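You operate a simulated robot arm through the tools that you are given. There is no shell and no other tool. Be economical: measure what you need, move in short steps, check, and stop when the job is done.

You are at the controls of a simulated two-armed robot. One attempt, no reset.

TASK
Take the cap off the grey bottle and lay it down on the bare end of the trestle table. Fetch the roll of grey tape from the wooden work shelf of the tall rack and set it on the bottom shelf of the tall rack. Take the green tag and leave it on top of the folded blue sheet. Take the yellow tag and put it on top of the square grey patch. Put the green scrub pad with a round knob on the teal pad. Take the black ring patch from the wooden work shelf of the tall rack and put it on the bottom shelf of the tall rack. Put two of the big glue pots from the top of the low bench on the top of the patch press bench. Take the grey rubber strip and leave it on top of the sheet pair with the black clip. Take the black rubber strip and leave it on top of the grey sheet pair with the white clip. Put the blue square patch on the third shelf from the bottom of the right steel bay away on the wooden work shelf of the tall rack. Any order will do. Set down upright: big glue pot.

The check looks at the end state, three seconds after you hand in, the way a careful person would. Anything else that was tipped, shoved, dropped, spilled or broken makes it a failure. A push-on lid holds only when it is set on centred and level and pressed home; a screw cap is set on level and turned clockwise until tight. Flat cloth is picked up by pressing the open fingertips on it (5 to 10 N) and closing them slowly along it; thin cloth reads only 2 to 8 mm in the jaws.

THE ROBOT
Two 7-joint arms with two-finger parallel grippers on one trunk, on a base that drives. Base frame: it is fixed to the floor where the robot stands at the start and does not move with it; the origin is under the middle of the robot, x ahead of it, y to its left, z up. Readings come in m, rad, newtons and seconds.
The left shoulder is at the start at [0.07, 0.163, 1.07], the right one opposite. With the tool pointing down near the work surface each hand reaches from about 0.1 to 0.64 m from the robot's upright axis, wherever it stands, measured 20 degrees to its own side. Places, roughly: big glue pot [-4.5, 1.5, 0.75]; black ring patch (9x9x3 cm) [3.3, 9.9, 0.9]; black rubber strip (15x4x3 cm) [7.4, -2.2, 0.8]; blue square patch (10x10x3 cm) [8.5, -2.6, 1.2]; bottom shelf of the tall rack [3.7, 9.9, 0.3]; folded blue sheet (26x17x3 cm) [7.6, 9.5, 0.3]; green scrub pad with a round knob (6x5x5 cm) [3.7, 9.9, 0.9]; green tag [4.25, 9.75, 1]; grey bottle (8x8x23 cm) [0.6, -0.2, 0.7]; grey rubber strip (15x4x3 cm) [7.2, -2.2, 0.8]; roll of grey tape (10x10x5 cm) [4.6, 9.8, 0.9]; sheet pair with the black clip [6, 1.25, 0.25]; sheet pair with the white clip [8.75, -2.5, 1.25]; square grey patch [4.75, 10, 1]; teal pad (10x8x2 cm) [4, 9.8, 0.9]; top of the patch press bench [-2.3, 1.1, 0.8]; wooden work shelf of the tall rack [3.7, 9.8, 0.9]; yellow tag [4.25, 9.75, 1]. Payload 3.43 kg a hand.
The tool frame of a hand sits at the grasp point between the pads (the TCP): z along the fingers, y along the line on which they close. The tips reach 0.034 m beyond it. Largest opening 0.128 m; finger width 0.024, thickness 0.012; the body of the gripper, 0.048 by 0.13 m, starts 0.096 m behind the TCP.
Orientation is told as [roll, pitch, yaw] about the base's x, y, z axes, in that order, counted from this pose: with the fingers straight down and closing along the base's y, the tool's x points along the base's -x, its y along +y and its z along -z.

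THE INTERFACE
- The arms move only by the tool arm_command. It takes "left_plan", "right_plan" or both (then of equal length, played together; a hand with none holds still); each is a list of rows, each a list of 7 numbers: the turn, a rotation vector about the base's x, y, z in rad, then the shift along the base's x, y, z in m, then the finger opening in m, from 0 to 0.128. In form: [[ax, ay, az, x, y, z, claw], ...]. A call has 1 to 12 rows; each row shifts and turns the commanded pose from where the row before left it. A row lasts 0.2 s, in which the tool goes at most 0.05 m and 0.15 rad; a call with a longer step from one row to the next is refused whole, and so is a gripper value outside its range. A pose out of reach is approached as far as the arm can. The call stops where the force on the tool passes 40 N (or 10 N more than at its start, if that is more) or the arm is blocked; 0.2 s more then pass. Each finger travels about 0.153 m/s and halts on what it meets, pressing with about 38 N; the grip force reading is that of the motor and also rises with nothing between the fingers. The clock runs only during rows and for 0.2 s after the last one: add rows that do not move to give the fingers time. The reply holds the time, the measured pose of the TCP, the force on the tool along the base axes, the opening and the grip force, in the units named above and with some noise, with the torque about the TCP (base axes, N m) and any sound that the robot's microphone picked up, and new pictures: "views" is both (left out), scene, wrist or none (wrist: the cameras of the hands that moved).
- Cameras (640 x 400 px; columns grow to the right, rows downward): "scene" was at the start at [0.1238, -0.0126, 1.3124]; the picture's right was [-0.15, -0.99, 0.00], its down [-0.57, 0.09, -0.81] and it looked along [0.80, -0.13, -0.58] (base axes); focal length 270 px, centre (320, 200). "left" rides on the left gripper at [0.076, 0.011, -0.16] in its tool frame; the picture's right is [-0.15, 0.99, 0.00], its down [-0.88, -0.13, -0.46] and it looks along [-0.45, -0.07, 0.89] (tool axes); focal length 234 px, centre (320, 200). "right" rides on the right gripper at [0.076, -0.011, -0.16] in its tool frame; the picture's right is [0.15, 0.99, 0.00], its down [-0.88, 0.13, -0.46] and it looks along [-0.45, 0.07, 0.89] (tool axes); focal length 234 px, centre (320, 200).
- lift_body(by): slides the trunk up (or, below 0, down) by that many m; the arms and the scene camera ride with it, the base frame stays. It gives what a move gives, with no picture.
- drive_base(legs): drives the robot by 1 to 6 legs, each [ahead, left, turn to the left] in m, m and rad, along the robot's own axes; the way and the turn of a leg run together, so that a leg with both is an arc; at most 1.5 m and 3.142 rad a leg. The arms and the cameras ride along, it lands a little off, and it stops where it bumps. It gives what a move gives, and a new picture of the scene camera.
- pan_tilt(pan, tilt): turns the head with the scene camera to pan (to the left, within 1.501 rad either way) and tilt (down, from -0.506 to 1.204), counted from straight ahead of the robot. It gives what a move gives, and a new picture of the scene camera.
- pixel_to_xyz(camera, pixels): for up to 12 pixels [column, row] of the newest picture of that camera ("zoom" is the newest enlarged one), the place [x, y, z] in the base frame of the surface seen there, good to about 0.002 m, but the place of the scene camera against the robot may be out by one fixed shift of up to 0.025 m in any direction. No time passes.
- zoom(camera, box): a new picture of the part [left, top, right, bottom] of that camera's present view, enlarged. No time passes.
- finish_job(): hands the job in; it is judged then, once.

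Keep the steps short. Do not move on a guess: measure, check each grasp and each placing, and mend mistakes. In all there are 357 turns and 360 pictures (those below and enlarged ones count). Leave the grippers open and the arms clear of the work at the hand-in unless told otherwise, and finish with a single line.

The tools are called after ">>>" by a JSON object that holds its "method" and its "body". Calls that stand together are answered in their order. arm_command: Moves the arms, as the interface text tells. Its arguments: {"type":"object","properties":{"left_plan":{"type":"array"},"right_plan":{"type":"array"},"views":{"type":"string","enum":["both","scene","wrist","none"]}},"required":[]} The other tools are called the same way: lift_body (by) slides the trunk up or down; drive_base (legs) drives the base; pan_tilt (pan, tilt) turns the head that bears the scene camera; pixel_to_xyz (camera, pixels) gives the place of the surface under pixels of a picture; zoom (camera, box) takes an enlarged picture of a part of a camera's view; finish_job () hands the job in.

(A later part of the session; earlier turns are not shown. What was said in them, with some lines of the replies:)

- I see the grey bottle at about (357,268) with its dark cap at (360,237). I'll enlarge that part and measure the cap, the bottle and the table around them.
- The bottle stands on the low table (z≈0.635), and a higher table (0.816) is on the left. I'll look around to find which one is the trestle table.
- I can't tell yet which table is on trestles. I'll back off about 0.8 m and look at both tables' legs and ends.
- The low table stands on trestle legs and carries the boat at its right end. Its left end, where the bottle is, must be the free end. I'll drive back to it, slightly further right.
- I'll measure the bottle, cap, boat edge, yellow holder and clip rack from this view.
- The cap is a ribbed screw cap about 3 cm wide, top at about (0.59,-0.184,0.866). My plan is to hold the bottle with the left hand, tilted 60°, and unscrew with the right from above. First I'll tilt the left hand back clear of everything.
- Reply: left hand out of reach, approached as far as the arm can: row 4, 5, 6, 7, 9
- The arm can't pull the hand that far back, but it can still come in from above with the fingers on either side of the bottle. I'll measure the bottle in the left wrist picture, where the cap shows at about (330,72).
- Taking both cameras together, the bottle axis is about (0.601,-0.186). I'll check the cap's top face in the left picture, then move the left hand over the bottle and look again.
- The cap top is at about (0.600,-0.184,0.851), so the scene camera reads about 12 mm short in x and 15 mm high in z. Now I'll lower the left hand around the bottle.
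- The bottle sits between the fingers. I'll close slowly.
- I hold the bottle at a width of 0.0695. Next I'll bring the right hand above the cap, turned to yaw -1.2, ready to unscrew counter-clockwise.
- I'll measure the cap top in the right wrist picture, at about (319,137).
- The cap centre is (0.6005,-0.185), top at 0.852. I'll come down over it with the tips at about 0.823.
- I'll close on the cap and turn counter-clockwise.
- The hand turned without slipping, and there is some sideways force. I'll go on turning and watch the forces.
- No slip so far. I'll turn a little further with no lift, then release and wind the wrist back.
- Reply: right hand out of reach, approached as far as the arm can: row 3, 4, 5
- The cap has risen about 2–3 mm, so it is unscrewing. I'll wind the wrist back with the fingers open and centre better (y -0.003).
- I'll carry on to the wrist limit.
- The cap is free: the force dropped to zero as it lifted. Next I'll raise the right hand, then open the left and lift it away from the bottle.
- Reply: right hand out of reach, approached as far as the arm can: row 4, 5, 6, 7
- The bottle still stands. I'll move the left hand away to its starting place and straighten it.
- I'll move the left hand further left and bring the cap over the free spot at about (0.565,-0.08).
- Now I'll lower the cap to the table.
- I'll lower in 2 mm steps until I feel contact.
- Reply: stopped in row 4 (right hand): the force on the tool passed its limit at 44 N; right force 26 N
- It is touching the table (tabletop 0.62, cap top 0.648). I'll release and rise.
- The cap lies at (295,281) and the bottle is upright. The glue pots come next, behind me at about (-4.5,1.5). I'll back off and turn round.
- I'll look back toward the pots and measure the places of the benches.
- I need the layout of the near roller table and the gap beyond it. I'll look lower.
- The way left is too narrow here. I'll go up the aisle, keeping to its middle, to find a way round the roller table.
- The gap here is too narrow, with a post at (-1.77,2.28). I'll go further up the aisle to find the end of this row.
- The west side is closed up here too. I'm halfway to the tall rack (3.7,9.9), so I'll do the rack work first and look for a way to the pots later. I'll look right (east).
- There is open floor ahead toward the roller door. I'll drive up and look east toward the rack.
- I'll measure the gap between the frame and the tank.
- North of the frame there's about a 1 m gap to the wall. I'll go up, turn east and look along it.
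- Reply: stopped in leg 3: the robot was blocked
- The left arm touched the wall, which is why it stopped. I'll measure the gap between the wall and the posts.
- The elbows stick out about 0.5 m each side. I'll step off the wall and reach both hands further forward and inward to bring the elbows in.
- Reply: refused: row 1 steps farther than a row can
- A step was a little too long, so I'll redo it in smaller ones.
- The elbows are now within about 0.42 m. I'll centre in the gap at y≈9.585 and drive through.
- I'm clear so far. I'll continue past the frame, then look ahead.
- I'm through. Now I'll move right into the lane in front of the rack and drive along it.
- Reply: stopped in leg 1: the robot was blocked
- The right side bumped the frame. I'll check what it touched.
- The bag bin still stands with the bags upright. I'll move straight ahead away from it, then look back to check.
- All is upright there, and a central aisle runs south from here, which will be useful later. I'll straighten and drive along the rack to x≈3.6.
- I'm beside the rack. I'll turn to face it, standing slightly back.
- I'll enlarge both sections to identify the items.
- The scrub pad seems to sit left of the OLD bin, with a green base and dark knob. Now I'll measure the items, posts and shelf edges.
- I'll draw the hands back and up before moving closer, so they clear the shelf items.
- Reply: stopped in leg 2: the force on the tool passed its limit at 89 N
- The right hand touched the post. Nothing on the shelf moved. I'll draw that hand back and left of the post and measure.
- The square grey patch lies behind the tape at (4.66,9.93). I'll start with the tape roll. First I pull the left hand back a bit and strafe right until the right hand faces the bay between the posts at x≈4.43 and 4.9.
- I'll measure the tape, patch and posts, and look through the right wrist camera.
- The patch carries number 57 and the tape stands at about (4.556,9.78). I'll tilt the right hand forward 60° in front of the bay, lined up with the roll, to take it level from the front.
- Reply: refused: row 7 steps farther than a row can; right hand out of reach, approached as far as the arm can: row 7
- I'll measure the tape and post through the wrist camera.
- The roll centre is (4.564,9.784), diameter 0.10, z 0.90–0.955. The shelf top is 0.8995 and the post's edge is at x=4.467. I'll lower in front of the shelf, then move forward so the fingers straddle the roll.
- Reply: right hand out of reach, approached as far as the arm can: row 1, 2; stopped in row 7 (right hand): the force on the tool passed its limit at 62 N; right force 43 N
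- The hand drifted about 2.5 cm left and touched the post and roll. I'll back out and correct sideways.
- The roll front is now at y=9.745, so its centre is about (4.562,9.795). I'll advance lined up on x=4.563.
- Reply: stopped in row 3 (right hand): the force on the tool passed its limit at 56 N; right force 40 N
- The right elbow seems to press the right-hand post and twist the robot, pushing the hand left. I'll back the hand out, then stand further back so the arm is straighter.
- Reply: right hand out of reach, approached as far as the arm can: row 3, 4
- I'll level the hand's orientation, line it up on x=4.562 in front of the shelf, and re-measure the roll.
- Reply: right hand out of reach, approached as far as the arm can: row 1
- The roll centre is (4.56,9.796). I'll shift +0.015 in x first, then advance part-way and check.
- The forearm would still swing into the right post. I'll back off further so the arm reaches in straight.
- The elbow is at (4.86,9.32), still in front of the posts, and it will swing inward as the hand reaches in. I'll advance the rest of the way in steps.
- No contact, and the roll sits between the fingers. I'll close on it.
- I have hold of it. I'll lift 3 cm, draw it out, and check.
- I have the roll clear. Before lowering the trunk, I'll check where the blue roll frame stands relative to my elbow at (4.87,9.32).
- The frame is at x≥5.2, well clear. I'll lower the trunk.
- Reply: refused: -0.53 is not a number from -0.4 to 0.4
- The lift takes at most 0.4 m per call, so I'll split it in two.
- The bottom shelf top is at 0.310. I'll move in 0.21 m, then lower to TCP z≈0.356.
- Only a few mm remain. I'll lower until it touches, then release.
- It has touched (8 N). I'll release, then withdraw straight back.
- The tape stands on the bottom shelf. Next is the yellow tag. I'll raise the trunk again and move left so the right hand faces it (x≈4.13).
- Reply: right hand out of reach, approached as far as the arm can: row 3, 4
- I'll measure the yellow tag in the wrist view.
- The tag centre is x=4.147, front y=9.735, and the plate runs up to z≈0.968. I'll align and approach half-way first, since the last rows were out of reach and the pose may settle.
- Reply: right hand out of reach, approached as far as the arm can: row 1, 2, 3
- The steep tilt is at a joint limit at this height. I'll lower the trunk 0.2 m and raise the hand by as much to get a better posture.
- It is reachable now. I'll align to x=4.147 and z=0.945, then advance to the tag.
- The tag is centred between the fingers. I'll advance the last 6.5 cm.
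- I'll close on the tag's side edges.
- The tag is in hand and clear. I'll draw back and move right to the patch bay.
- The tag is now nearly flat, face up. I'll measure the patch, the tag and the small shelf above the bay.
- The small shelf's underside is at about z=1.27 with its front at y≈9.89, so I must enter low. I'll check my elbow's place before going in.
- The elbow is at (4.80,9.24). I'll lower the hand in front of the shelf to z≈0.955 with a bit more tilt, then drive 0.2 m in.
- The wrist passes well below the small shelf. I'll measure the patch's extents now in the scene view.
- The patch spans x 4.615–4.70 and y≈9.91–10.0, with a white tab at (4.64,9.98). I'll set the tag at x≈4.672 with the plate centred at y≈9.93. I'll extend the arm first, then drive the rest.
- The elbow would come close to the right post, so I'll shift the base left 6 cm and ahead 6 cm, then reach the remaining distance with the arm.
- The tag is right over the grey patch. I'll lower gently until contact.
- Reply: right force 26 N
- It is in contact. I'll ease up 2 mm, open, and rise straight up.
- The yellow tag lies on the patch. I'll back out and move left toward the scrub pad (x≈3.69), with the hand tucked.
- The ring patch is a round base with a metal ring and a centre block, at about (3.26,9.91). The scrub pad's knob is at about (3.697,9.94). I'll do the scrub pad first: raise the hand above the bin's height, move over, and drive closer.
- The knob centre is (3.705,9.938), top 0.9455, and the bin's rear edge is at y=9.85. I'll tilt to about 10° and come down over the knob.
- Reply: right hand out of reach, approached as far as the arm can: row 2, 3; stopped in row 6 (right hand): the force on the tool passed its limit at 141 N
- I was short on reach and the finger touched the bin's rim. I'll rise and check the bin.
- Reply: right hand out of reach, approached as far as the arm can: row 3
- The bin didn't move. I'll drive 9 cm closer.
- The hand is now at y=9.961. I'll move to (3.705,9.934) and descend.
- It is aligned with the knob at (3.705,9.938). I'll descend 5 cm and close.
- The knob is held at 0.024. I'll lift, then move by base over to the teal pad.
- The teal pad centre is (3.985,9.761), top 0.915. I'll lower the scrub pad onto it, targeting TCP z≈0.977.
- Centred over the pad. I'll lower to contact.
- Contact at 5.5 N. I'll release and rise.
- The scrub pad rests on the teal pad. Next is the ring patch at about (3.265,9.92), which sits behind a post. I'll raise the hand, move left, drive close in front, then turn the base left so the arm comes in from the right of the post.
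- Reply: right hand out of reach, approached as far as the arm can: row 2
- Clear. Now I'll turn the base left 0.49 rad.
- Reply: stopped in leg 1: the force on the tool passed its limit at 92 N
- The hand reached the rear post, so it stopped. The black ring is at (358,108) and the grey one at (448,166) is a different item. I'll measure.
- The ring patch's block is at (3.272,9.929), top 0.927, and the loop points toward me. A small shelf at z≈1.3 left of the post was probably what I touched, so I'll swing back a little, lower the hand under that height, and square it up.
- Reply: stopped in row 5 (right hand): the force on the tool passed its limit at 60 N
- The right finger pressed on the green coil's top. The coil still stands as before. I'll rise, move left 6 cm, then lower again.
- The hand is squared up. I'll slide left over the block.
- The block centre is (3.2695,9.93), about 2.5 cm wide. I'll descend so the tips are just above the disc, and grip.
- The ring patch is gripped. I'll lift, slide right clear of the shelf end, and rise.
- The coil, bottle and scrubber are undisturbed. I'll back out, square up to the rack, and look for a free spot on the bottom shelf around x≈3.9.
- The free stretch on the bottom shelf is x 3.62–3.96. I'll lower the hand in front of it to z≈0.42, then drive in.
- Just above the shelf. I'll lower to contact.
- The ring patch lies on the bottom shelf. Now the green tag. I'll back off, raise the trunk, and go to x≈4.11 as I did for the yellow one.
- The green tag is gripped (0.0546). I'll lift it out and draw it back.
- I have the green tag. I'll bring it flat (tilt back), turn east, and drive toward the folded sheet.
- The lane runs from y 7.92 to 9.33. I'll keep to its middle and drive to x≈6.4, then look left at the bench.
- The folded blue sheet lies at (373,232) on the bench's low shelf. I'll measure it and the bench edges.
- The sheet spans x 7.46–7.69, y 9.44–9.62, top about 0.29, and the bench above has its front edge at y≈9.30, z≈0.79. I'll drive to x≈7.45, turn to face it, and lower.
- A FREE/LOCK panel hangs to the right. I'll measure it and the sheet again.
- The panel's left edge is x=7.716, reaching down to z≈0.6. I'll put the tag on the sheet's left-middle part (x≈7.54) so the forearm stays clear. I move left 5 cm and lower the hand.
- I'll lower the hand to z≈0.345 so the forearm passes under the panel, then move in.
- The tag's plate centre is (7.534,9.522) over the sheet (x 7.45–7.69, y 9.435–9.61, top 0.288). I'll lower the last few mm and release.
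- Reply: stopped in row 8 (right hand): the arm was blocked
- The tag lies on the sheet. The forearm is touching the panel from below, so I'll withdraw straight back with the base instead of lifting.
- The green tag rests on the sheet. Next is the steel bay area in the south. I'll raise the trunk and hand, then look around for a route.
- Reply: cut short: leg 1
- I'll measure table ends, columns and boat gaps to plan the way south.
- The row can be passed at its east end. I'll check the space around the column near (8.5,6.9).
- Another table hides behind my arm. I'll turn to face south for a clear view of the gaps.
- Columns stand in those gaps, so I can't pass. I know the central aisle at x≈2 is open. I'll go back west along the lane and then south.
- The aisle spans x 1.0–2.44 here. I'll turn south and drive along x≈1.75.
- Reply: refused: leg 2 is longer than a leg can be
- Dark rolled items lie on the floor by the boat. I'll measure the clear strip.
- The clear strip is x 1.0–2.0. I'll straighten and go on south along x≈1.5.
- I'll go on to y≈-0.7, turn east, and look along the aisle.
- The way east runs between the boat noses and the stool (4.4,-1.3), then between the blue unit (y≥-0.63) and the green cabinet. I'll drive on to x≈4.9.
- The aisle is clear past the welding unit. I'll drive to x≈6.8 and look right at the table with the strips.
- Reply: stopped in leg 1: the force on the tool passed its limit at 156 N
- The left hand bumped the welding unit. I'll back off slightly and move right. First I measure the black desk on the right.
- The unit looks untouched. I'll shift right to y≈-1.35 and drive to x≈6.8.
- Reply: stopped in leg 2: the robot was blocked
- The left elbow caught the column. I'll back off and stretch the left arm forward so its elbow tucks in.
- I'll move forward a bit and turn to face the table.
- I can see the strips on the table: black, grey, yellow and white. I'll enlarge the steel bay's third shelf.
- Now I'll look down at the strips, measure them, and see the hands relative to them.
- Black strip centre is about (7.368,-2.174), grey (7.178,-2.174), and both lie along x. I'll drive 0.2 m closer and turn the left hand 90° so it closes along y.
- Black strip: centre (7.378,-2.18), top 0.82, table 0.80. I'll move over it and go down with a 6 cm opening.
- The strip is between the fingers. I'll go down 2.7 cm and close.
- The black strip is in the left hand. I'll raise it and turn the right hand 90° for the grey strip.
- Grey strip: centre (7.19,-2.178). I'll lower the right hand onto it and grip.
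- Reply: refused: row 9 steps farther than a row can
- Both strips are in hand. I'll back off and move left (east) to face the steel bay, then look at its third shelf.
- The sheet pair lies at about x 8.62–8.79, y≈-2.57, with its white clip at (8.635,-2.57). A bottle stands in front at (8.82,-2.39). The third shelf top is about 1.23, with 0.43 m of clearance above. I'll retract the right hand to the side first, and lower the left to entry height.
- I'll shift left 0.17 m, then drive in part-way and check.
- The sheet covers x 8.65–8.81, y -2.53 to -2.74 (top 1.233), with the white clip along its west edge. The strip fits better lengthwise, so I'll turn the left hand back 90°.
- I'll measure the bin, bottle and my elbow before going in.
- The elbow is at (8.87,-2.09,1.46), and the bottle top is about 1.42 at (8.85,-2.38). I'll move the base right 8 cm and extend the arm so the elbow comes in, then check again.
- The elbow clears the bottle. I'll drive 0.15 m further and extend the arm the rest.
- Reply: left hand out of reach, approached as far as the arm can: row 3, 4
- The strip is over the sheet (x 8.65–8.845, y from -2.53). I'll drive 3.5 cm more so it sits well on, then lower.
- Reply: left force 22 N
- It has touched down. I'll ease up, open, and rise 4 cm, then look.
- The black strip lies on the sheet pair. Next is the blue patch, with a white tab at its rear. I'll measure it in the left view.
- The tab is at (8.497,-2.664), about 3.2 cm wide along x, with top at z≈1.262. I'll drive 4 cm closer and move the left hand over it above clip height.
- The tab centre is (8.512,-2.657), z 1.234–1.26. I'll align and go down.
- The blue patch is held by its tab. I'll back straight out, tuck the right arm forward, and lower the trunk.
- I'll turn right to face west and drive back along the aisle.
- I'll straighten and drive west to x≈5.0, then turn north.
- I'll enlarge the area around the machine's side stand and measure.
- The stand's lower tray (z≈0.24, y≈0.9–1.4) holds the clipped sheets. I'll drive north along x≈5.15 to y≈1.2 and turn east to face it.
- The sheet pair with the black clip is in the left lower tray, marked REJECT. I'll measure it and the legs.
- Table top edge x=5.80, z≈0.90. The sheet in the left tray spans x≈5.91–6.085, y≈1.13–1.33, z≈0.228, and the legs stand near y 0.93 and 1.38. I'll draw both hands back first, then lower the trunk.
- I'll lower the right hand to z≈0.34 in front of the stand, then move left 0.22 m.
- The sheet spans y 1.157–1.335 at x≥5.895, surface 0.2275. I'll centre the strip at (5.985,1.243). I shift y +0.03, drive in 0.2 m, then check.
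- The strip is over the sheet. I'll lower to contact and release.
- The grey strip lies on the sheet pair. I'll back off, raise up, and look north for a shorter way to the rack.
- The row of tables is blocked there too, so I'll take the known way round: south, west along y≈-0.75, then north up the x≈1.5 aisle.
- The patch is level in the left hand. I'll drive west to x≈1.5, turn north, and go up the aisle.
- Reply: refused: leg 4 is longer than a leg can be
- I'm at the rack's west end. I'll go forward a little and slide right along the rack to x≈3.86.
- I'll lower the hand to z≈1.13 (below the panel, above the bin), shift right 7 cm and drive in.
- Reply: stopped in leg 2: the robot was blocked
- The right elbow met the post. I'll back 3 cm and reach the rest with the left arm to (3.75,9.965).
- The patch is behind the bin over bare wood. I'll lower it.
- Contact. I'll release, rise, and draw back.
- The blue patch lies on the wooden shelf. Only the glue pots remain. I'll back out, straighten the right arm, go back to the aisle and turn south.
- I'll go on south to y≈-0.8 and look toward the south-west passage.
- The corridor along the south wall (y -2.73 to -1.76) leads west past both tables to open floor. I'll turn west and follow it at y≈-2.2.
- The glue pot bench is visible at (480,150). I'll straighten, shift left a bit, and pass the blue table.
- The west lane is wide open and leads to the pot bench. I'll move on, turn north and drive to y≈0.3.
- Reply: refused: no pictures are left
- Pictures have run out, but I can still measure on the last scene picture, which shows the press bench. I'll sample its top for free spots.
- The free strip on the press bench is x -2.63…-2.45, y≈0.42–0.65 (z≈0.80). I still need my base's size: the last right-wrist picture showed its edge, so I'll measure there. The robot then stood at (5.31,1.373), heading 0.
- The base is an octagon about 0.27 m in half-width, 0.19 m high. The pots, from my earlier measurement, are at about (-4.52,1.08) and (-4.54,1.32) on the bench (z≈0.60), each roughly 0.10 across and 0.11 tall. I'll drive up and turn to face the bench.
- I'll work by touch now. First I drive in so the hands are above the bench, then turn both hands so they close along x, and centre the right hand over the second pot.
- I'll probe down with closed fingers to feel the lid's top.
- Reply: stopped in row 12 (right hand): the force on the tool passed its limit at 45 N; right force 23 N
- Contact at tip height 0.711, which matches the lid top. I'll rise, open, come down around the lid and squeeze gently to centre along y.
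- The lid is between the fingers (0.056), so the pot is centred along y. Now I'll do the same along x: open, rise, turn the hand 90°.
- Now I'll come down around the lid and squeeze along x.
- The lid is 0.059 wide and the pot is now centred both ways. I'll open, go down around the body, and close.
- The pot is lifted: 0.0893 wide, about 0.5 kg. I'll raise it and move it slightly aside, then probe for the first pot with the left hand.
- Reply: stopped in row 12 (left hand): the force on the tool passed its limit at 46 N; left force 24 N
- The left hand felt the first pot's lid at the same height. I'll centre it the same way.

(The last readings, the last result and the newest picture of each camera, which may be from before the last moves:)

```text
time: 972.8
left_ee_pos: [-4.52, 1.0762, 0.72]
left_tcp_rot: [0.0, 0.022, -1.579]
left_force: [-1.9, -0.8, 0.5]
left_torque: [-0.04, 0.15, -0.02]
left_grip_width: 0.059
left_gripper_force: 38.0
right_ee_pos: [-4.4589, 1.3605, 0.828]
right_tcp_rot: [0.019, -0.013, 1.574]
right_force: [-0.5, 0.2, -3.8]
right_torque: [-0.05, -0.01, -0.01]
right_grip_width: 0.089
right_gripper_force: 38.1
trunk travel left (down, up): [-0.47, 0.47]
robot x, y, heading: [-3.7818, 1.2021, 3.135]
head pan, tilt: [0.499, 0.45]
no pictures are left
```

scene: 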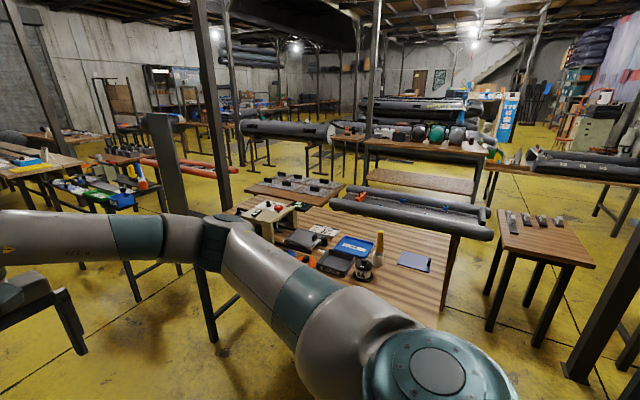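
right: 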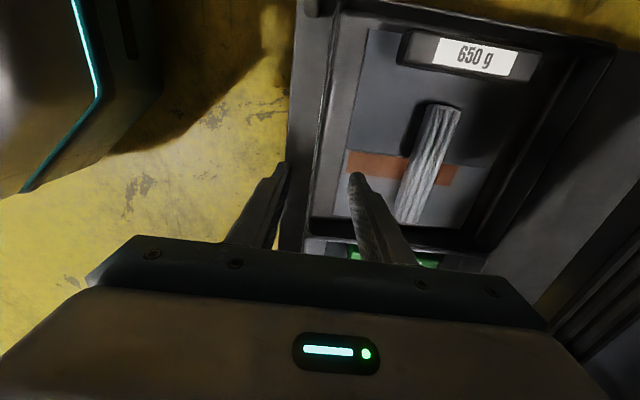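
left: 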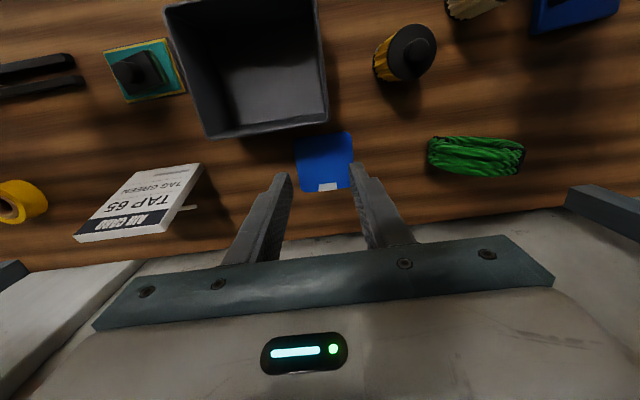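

Centred (0.059). I'll open, go down around the body, close, and lift.

>>> {"method": "arm_command", "body": {"left_plan": [[0, 0, 0, 0, 0, 0, 0.09], [0, 0, 0, 0, 0, 0, 0.128], [0, 0, 0, 0, 0, 0, 0.128], [0, 0, 0, 0, 0, -0.015, 0.128], [0, 0, 0, 0, 0, -0.015, 0.128], [0, 0, 0, 0, 0, -0.015, 0.128], [0, 0, 0, 0, 0, -0.015, 0.128], [0, 0, 0, 0, 0, -0.011, 0.128], [0, 0, 0, 0, 0, 0, 0.128]], "views": "none"}}

>>> {"method": "arm_command", "body": {"left_plan": [[0, 0, 0, 0, 0, 0, 0.115], [0, 0, 0, 0, 0, 0, 0.105], [0, 0, 0, 0, 0, 0, 0.095], [0, 0, 0, 0, 0, 0, 0.085], [0, 0, 0, 0, 0, 0, 0.075], [0, 0, 0, 0, 0, 0, 0.075], [0, 0, 0, 0, 0, 0.01, 0.075], [0, 0, 0, 0, 0, 0.02, 0.075], [0, 0, 0, 0, 0, 0.04, 0.075], [0, 0, 0, 0, 0, 0.045, 0.075], [0, 0, 0, 0, 0, 0.045, 0.075], [0, 0, 0, 0, 0, 0.02, 0.075]], "views": "none"}}

```text
time: 974.8
left_ee_pos: [-4.5205, 1.0762, 0.6501]
left_tcp_rot: [0.001, 0.023, -1.579]
left_force: [-0.3, 0.0, 0.3]
left_torque: [0.02, -0.01, 0.01]
left_grip_width: 0.1281
left_gripper_force: 0.0
right_ee_pos: [-4.4579, 1.3609, 0.8307]
right_tcp_rot: [0.017, -0.015, 1.573]
right_force: [0.5, 0.5, -3.3]
right_torque: [-0.02, 0.0, 0.02]
right_grip_width: 0.0887
right_gripper_force: 37.9
trunk travel left (down, up): [-0.47, 0.47]
robot x, y, heading: [-3.783, 1.2013, 3.132]
head pan, tilt: [0.499, 0.45]
no pictures are left
```

```text
time: 977.4
left_ee_pos: [-4.5213, 1.0743, 0.8297]
left_tcp_rot: [0.001, 0.023, -1.578]
left_force: [-0.2, 0.2, -3.3]
left_torque: [-0.02, 0.0, 0.01]
left_grip_width: 0.0887
left_gripper_force: 38.4
right_ee_pos: [-4.4587, 1.3611, 0.8299]
right_tcp_rot: [0.018, -0.016, 1.573]
right_force: [0.3, 0.2, -3.7]
right_torque: [0.0, 0.04, 0.0]
right_grip_width: 0.0888
right_gripper_force: 37.7
trunk travel left (down, up): [-0.47, 0.47]
robot x, y, heading: [-3.7857, 1.1993, 3.133]
head pan, tilt: [0.499, 0.45]
no pictures are left
```

Both pots are held upright. I'll back off, raise the trunk so they clear the press bench, and turn to face east.

>>> {"method": "drive_base", "body": {"legs": [[-0.33, 0, 0]]}}

>>> {"method": "lift_body", "body": {"by": 0.32}}

>>> {"method": "drive_base", "body": {"legs": [[0, 0, -3.133]]}}

```text
time: 979.6
left_ee_pos: [-4.1827, 1.0692, 0.8293]
left_tcp_rot: [0.0, 0.024, -1.573]
left_force: [0.4, 0.7, -3.5]
left_torque: [0.02, 0.01, -0.03]
left_grip_width: 0.0887
left_gripper_force: 38.5
right_ee_pos: [-4.1218, 1.356, 0.831]
right_tcp_rot: [0.017, -0.014, 1.579]
right_force: [0.2, 0.6, -2.2]
right_torque: [-0.01, 0.02, -0.02]
right_grip_width: 0.0885
right_gripper_force: 38.1
trunk travel left (down, up): [-0.47, 0.47]
robot x, y, heading: [-3.4478, 1.1997, 3.14]
head pan, tilt: [0.499, 0.45]
```

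```text
time: 982.8
left_ee_pos: [-4.1832, 1.0701, 1.1489]
left_tcp_rot: [0.001, 0.022, -1.573]
left_force: [0.7, -0.1, -4.4]
left_torque: [-0.01, 0.04, -0.04]
left_grip_width: 0.0891
left_gripper_force: 37.8
right_ee_pos: [-4.1221, 1.3553, 1.1497]
right_tcp_rot: [0.016, -0.016, 1.578]
right_force: [-0.4, 0.7, -3.5]
right_torque: [0.01, -0.01, 0.0]
right_grip_width: 0.0886
right_gripper_force: 38.0
trunk travel left (down, up): [-0.79, 0.15]
robot x, y, heading: [-3.4474, 1.2044, 3.134]
head pan, tilt: [0.499, 0.45]
```

```text
time: 990.5
left_ee_pos: [-2.7134, 1.351, 1.1503]
left_tcp_rot: [0.002, 0.022, 1.588]
left_force: [0.1, -0.8, -2.7]
left_torque: [0.03, 0.01, 0.0]
left_grip_width: 0.089
left_gripper_force: 38.0
right_ee_pos: [-2.7674, 1.0627, 1.1493]
right_tcp_rot: [0.018, -0.011, -1.542]
right_force: [0.7, 0.0, -4.7]
right_torque: [-0.02, -0.03, -0.01]
right_grip_width: 0.0889
right_gripper_force: 37.7
trunk travel left (down, up): [-0.79, 0.15]
robot x, y, heading: [-3.4439, 1.2034, 0.018]
head pan, tilt: [0.499, 0.45]
```

I'll slide right to bring the right-hand pot to y≈0.50, then forward to x≈-2.55.

>>> {"method": "drive_base", "body": {"legs": [[0, -0.55, -0.018]]}}

>>> {"method": "drive_base", "body": {"legs": [[0.215, 0, 0]]}}

```text
time: 993.7
left_ee_pos: [-2.7061, 0.7869, 1.1488]
left_tcp_rot: [0.002, 0.023, 1.567]
left_force: [-0.4, 0.7, -4.0]
left_torque: [-0.01, -0.01, 0.0]
left_grip_width: 0.0887
left_gripper_force: 37.9
right_ee_pos: [-2.7683, 0.4998, 1.1485]
right_tcp_rot: [0.017, -0.016, -1.565]
right_force: [0.4, 0.0, -3.5]
right_torque: [0.01, 0.0, 0.0]
right_grip_width: 0.0888
right_gripper_force: 38.4
trunk travel left (down, up): [-0.79, 0.15]
robot x, y, heading: [-3.4435, 0.6567, -0.004]
head pan, tilt: [0.499, 0.45]
```

```text
time: 995.3
left_ee_pos: [-2.4935, 0.7826, 1.151]
left_tcp_rot: [0.0, 0.022, 1.562]
left_force: [-0.6, -0.7, -4.0]
left_torque: [0.04, 0.0, -0.01]
left_grip_width: 0.0885
left_gripper_force: 38.2
right_ee_pos: [-2.5555, 0.4967, 1.1503]
right_tcp_rot: [0.018, -0.013, -1.57]
right_force: [-0.9, -0.1, -3.4]
right_torque: [0.0, -0.02, -0.02]
right_grip_width: 0.0889
right_gripper_force: 38.1
trunk travel left (down, up): [-0.79, 0.15]
robot x, y, heading: [-3.2285, 0.6527, -0.008]
head pan, tilt: [0.499, 0.45]
```

Aligned. I'll lower the right-hand pot, slowly at the end.

>>> {"method": "arm_command", "body": {"right_plan": [[0, 0, 0, 0.004, 0.003, -0.045, 0.075], [0, 0, 0, 0, 0, -0.045, 0.075], [0, 0, 0, 0, 0, -0.045, 0.075], [0, 0, 0, 0, 0, -0.045, 0.075], [0, 0, 0, 0, 0, -0.045, 0.075], [0, 0, 0, 0, 0, -0.04, 0.075], [0, 0, 0, 0, 0, -0.012, 0.075], [0, 0, 0, 0, 0, 0, 0.075]], "views": "none"}}

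>>> {"method": "arm_command", "body": {"right_plan": [[0, 0, 0, 0, 0, -0.003, 0.075], [0, 0, 0, 0, 0, -0.003, 0.075], [0, 0, 0, 0, 0, -0.003, 0.075], [0, 0, 0, 0, 0, -0.003, 0.075], [0, 0, 0, 0, 0, -0.003, 0.075]], "views": "none"}}

```text
time: 997.1
left_ee_pos: [-2.491, 0.7822, 1.149]
left_tcp_rot: [0.001, 0.022, 1.561]
left_force: [0.2, 0.1, -3.2]
left_torque: [0.0, 0.0, 0.04]
left_grip_width: 0.0887
left_gripper_force: 38.0
right_ee_pos: [-2.5511, 0.4984, 0.8734]
right_tcp_rot: [0.017, -0.013, -1.569]
right_force: [0.8, 1.1, -4.5]
right_torque: [-0.02, -0.04, -0.01]
right_grip_width: 0.0886
right_gripper_force: 38.3
trunk travel left (down, up): [-0.79, 0.15]
robot x, y, heading: [-3.2274, 0.6517, -0.004]
head pan, tilt: [0.499, 0.45]
no pictures are left
```

```text
time: 998.3
left_ee_pos: [-2.4923, 0.7818, 1.1486]
left_tcp_rot: [-0.001, 0.022, 1.562]
left_force: [0.1, 0.7, -4.2]
left_torque: [0.01, -0.02, 0.01]
left_grip_width: 0.0886
left_gripper_force: 37.8
right_ee_pos: [-2.5503, 0.5006, 0.8581]
right_tcp_rot: [0.02, -0.015, -1.566]
right_force: [1.0, -0.7, -0.9]
right_torque: [0.0, 0.05, 0.01]
right_grip_width: 0.0884
right_gripper_force: 37.8
trunk travel left (down, up): [-0.79, 0.15]
robot x, y, heading: [-3.2315, 0.6531, -0.009]
head pan, tilt: [0.499, 0.45]
no pictures are left
```

The load is coming off at z=0.858, so it's touching. I'll go 1.5 mm more and check the force before letting go.

>>> {"method": "arm_command", "body": {"right_plan": [[0, 0, 0, 0, 0, -0.0015, 0.075], [0, 0, 0, 0, 0, 0, 0.075]], "views": "none"}}

```text
time: 998.9
left_ee_pos: [-2.4935, 0.7824, 1.1518]
left_tcp_rot: [0.001, 0.024, 1.562]
left_force: [0.3, 0.1, -4.6]
left_torque: [0.0, 0.02, 0.01]
left_grip_width: 0.0884
left_gripper_force: 37.7
right_ee_pos: [-2.55, 0.4994, 0.858]
right_tcp_rot: [0.021, -0.013, -1.569]
right_force: [1.5, -0.2, 11.3]
right_torque: [-0.06, 0.55, 0.03]
right_grip_width: 0.0886
right_gripper_force: 37.7
trunk travel left (down, up): [-0.79, 0.15]
robot x, y, heading: [-3.2287, 0.6547, -0.006]
head pan, tilt: [0.499, 0.45]
no pictures are left
```

It stands (+11 N). I'll release with the fingers opening to 0.11 and rise straight up.

>>> {"method": "arm_command", "body": {"right_plan": [[0, 0, 0, 0, 0, 0.001, 0.095], [0, 0, 0, 0, 0, 0, 0.11], [0, 0, 0, 0, 0, 0, 0.115], [0, 0, 0, 0, 0, 0.02, 0.115], [0, 0, 0, 0, 0, 0.04, 0.115], [0, 0, 0, 0, 0, 0.045, 0.115], [0, 0, 0, 0, 0, 0.045, 0.115], [0, 0, 0, 0, 0, 0.045, 0.115], [0, 0, 0, 0, 0, 0.045, 0.115], [0, 0, 0, 0, 0, 0.04, 0.115]], "views": "none"}}

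```text
time: 1001.1
left_ee_pos: [-2.4926, 0.7817, 1.1503]
left_tcp_rot: [0.0, 0.022, 1.562]
left_force: [-1.1, -0.4, -4.0]
left_torque: [0.01, 0.0, -0.01]
left_grip_width: 0.0886
left_gripper_force: 38.2
right_ee_pos: [-2.5518, 0.4994, 1.1384]
right_tcp_rot: [0.017, -0.015, -1.569]
right_force: [-0.2, 0.3, -0.1]
right_torque: [-0.01, -0.07, 0.01]
right_grip_width: 0.1147
right_gripper_force: 0.0
trunk travel left (down, up): [-0.79, 0.15]
robot x, y, heading: [-3.2256, 0.6518, -0.008]
head pan, tilt: [0.499, 0.45]
no pictures are left
```

The first pot is set. Now I'll move so the left-hand pot is over (-2.55,0.618).

>>> {"method": "drive_base", "body": {"legs": [[-0.057, -0.165, 0.007]]}}

>>> {"method": "arm_command", "body": {"left_plan": [[0, 0, 0, 0, 0, 0, 0.075], [0, 0, 0, 0, 0, 0, 0.075]], "views": "none"}}

```text
time: 1002.6
left_ee_pos: [-2.55, 0.627, 1.1484]
left_tcp_rot: [0.002, 0.024, 1.569]
left_force: [-0.4, 0.6, -4.4]
left_torque: [-0.06, 0.03, 0.04]
left_grip_width: 0.0887
left_gripper_force: 38.2
right_ee_pos: [-2.607, 0.3426, 1.1373]
right_tcp_rot: [0.018, -0.017, -1.563]
right_force: [0.4, 0.4, -0.2]
right_torque: [-0.02, -0.01, 0.01]
right_grip_width: 0.115
right_gripper_force: 0.1
trunk travel left (down, up): [-0.79, 0.15]
robot x, y, heading: [-3.2867, 0.4934, 0.001]
head pan, tilt: [0.499, 0.45]
```

```text
time: 1003.2
left_ee_pos: [-2.5501, 0.6249, 1.1497]
left_tcp_rot: [0.002, 0.021, 1.57]
left_force: [0.3, -0.9, -3.4]
left_torque: [-0.02, -0.02, 0.01]
left_grip_width: 0.0886
left_gripper_force: 37.9
right_ee_pos: [-2.6077, 0.3426, 1.1376]
right_tcp_rot: [0.019, -0.015, -1.563]
right_force: [-0.2, -0.5, -0.6]
right_torque: [0.02, 0.0, 0.01]
right_grip_width: 0.1149
right_gripper_force: 0.0
trunk travel left (down, up): [-0.79, 0.15]
robot x, y, heading: [-3.2853, 0.4907, -0.0]
head pan, tilt: [0.499, 0.45]
no pictures are left
```

Before lowering, I'll use the stored scene picture to check exactly where the can beside this spot stands.

>>> {"method": "pixel_to_xyz", "body": {"camera": "scene", "pixels": [[363, 280], [363, 276], [355, 278], [372, 276], [376, 268], [350, 272], [368, 282], [380, 270], [385, 262], [374, 280], [378, 278], [370, 286]]}}

```text
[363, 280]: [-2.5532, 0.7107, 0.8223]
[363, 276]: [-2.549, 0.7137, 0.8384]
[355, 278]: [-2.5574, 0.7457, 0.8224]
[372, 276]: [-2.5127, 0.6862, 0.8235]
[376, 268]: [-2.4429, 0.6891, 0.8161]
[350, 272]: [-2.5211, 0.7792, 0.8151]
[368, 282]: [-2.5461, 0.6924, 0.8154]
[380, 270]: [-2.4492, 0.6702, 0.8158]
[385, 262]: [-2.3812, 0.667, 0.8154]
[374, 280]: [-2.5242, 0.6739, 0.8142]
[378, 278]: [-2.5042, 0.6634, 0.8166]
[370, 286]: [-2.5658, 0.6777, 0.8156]
```

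The can's base starts at y≈0.698, leaving 3.6 cm. I'll shift 8 mm and lower the second pot.

>>> {"method": "arm_command", "body": {"left_plan": [[0, 0, 0, 0, -0.007, -0.045, 0.075], [0, 0, 0, 0, 0, -0.045, 0.075], [0, 0, 0, 0, 0, -0.045, 0.075], [0, 0, 0, 0, 0, -0.045, 0.075], [0, 0, 0, 0, 0, -0.045, 0.075], [0, 0, 0, 0, 0, -0.04, 0.075], [0, 0, 0, 0, 0, -0.015, 0.075], [0, 0, 0, 0, 0, 0, 0.075]], "views": "none"}}

>>> {"method": "arm_command", "body": {"left_plan": [[0, 0, 0, 0, 0, -0.003, 0.075], [0, 0, 0, 0, 0, -0.003, 0.075], [0, 0, 0, 0, 0, -0.002, 0.075], [0, 0, 0, 0, 0, -0.002, 0.075], [0, 0, 0, 0, 0, 0, 0.075]], "views": "none"}}

```text
time: 1005.0
left_ee_pos: [-2.5505, 0.6181, 0.8684]
left_tcp_rot: [0.001, 0.022, 1.569]
left_force: [0.4, 0.2, -4.2]
left_torque: [0.01, 0.0, -0.02]
left_grip_width: 0.0884
left_gripper_force: 38.1
right_ee_pos: [-2.6079, 0.3407, 1.1382]
right_tcp_rot: [0.018, -0.012, -1.563]
right_force: [-0.3, 0.6, 0.5]
right_torque: [0.01, -0.01, -0.02]
right_grip_width: 0.115
right_gripper_force: 0.0
trunk travel left (down, up): [-0.79, 0.15]
robot x, y, heading: [-3.286, 0.4889, -0.002]
head pan, tilt: [0.499, 0.45]
no pictures are left
```

```text
time: 1006.2
left_ee_pos: [-2.5506, 0.6174, 0.8602]
left_tcp_rot: [0.0, 0.023, 1.568]
left_force: [0.4, -0.4, -3.3]
left_torque: [0.03, 0.0, -0.01]
left_grip_width: 0.0885
left_gripper_force: 37.8
right_ee_pos: [-2.609, 0.3414, 1.1377]
right_tcp_rot: [0.018, -0.014, -1.562]
right_force: [0.8, -0.4, -0.4]
right_torque: [0.01, 0.07, 0.01]
right_grip_width: 0.1151
right_gripper_force: 0.0
trunk travel left (down, up): [-0.79, 0.15]
robot x, y, heading: [-3.2882, 0.4907, -0.002]
head pan, tilt: [0.499, 0.45]
no pictures are left
```

>>> {"method": "arm_command", "body": {"left_plan": [[0, 0, 0, 0, 0, -0.002, 0.075], [0, 0, 0, 0, 0, -0.0015, 0.075], [0, 0, 0, 0, 0, 0, 0.075]], "views": "none"}}

```text
time: 1007.0
left_ee_pos: [-2.5507, 0.6167, 0.8555]
left_tcp_rot: [0.001, 0.022, 1.569]
left_force: [-0.3, 0.1, -4.2]
left_torque: [0.01, 0.01, 0.01]
left_grip_width: 0.0886
left_gripper_force: 38.0
right_ee_pos: [-2.6078, 0.3404, 1.137]
right_tcp_rot: [0.017, -0.016, -1.56]
right_force: [0.4, 0.0, 0.0]
right_torque: [-0.03, -0.03, 0.02]
right_grip_width: 0.1149
right_gripper_force: 0.0
trunk travel left (down, up): [-0.79, 0.15]
robot x, y, heading: [-3.2871, 0.4899, 0.002]
head pan, tilt: [0.499, 0.45]
no pictures are left
```

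No contact yet. I'll continue in small steps.

>>> {"method": "arm_command", "body": {"left_plan": [[0, 0, 0, 0, 0, -0.002, 0.075], [0, 0, 0, 0, 0, -0.002, 0.075], [0, 0, 0, 0, 0, 0, 0.075]], "views": "none"}}

```text
time: 1007.8
left_ee_pos: [-2.5498, 0.6174, 0.8525]
left_tcp_rot: [-0.002, 0.024, 1.569]
left_force: [1.4, 1.0, 6.0]
left_torque: [0.17, 0.28, -0.01]
left_grip_width: 0.0887
left_gripper_force: 37.9
right_ee_pos: [-2.6097, 0.341, 1.1382]
right_tcp_rot: [0.02, -0.015, -1.562]
right_force: [0.3, -0.6, -0.3]
right_torque: [0.02, 0.02, -0.02]
right_grip_width: 0.1149
right_gripper_force: 0.1
trunk travel left (down, up): [-0.79, 0.15]
robot x, y, heading: [-3.2896, 0.4909, -0.006]
head pan, tilt: [0.499, 0.45]
no pictures are left
```

It has touched down at z=0.8525 (+6 N). I'll press 1 mm more, release, and rise.

>>> {"method": "arm_command", "body": {"left_plan": [[0, 0, 0, 0, 0, -0.001, 0.075], [0, 0, 0, 0, 0, 0, 0.095], [0, 0, 0, 0, 0, 0.001, 0.11], [0, 0, 0, 0, 0, 0, 0.115], [0, 0, 0, 0, 0, 0.02, 0.115], [0, 0, 0, 0, 0, 0.04, 0.115], [0, 0, 0, 0, 0, 0.045, 0.115], [0, 0, 0, 0, 0, 0.045, 0.115], [0, 0, 0, 0, 0, 0.045, 0.115], [0, 0, 0, 0, 0, 0.045, 0.115], [0, 0, 0, 0, 0, 0.045, 0.115], [0, 0, 0, 0, 0, 0, 0.115]], "views": "none"}}

```text
time: 1010.4
left_ee_pos: [-2.5507, 0.6156, 1.1381]
left_tcp_rot: [0.0, 0.024, 1.567]
left_force: [-0.2, 0.2, 0.6]
left_torque: [-0.03, 0.02, 0.02]
left_grip_width: 0.1148
left_gripper_force: 0.0
right_ee_pos: [-2.6077, 0.3406, 1.1375]
right_tcp_rot: [0.019, -0.014, -1.562]
right_force: [0.1, 0.3, -0.1]
right_torque: [-0.01, 0.02, 0.01]
right_grip_width: 0.1147
right_gripper_force: 0.0
trunk travel left (down, up): [-0.79, 0.15]
robot x, y, heading: [-3.2899, 0.4912, -0.001]
head pan, tilt: [0.499, 0.45]
no pictures are left
```

Both hands are free. As a check on the first pot, I'll gently touch its lid from above at (-2.55,0.50) with closed fingers.

>>> {"method": "arm_command", "body": {"left_plan": [[0, 0, 0, 0, -0.04, 0, 0.05], [0, 0, 0, 0, -0.04, 0, 0.0], [0, 0, 0, 0, -0.036, 0, 0.0], [0, 0, 0, 0, 0, -0.04, 0.0], [0, 0, 0, 0, 0, -0.045, 0.0], [0, 0, 0, 0, 0, -0.045, 0.0], [0, 0, 0, 0, 0, -0.03, 0.0], [0, 0, 0, 0, 0, 0, 0.0]], "views": "none"}}

>>> {"method": "arm_command", "body": {"left_plan": [[0, 0, 0, 0, 0, -0.004, 0.0], [0, 0, 0, 0, 0, -0.004, 0.0], [0, 0, 0, 0, 0, -0.004, 0.0], [0, 0, 0, 0, 0, -0.004, 0.0], [0, 0, 0, 0, 0, -0.004, 0.0], [0, 0, 0, 0, 0, -0.004, 0.0], [0, 0, 0, 0, 0, -0.004, 0.0], [0, 0, 0, 0, 0, -0.004, 0.0], [0, 0, 0, 0, 0, -0.004, 0.0]], "views": "none"}}

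```text
time: 1012.2
left_ee_pos: [-2.5484, 0.5006, 0.976]
left_tcp_rot: [0.001, 0.022, 1.571]
left_force: [-0.1, 0.5, -0.4]
left_torque: [-0.04, 0.0, -0.01]
left_grip_width: 0.0
left_gripper_force: 32.9
right_ee_pos: [-2.6088, 0.3416, 1.1381]
right_tcp_rot: [0.021, -0.015, -1.563]
right_force: [0.1, 0.5, -0.3]
right_torque: [-0.01, -0.01, 0.0]
right_grip_width: 0.1148
right_gripper_force: 0.2
trunk travel left (down, up): [-0.79, 0.15]
robot x, y, heading: [-3.2848, 0.4877, -0.007]
head pan, tilt: [0.499, 0.45]
no pictures are left
```

```text
time: 1014.2
left_ee_pos: [-2.5514, 0.5004, 0.9447]
left_tcp_rot: [-0.003, 0.023, 1.569]
left_force: [1.8, 0.5, 11.5]
left_torque: [0.13, -0.08, -0.08]
left_grip_width: 0.0001
left_gripper_force: 33.3
right_ee_pos: [-2.6096, 0.3418, 1.139]
right_tcp_rot: [0.02, -0.015, -1.562]
right_force: [0.3, -0.3, -0.2]
right_torque: [-0.01, 0.01, 0.02]
right_grip_width: 0.1148
right_gripper_force: 0.1
trunk travel left (down, up): [-0.79, 0.15]
robot x, y, heading: [-3.2881, 0.4883, -0.0]
head pan, tilt: [0.499, 0.45]
no pictures are left
```

Contact at 0.911, exactly the height of a pot standing upright on the bench. I'll rise, open both hands, and back away.

>>> {"method": "arm_command", "body": {"left_plan": [[0, 0, 0, 0, 0, 0.03, 0.0], [0, 0, 0, 0, 0, 0.045, 0.0], [0, 0, 0, 0, 0, 0.045, 0.0], [0, 0, 0, 0, 0, 0.045, 0.06], [0, 0, 0, 0, 0, 0.03, 0.128], [0, 0, 0, 0, 0, 0, 0.128]], "right_plan": [[0, 0, 0, 0, 0, 0, 0.128], [0, 0, 0, 0, 0, 0, 0.128], [0, 0, 0, 0, 0, 0, 0.128], [0, 0, 0, 0, 0, 0, 0.128], [0, 0, 0, 0, 0, 0, 0.128], [0, 0, 0, 0, 0, 0, 0.128]], "views": "none"}}

>>> {"method": "drive_base", "body": {"legs": [[-0.35, 0, 0]]}}

>>> {"method": "finish_job", "body": {}}

```text
time: 1015.6
left_ee_pos: [-2.5491, 0.5006, 1.1345]
left_tcp_rot: [0.002, 0.024, 1.57]
left_force: [0.3, -0.5, -0.2]
left_torque: [0.04, 0.04, -0.01]
left_grip_width: 0.1279
left_gripper_force: 0.0
right_ee_pos: [-2.6083, 0.3407, 1.1372]
right_tcp_rot: [0.018, -0.015, -1.562]
right_force: [0.6, 0.3, -0.4]
right_torque: [0.0, 0.05, 0.01]
right_grip_width: 0.1281
right_gripper_force: 0.1
trunk travel left (down, up): [-0.79, 0.15]
robot x, y, heading: [-3.2873, 0.4896, -0.005]
head pan, tilt: [0.499, 0.45]
no pictures are left
```

```text
time: 1017.9
left_ee_pos: [-2.9029, 0.5036, 1.1339]
left_tcp_rot: [0.002, 0.021, 1.572]
left_force: [0.4, 0.5, -0.6]
left_torque: [-0.02, 0.01, 0.02]
left_grip_width: 0.1281
left_gripper_force: 0.0
right_ee_pos: [-2.9607, 0.3431, 1.1372]
right_tcp_rot: [0.016, -0.015, -1.561]
right_force: [0.4, 0.6, -0.7]
right_torque: [-0.03, 0.02, -0.03]
right_grip_width: 0.1279
right_gripper_force: 0.1
trunk travel left (down, up): [-0.79, 0.15]
robot x, y, heading: [-3.6442, 0.4922, 0.001]
head pan, tilt: [0.499, 0.45]
```

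```text
The job is handed in.
```

All ten tasks were done and handed in; the two glue pots were moved by touch after the pictures ran out, and I bumped the welding unit, a rack post, the bin and the coil on the way but saw nothing shift.
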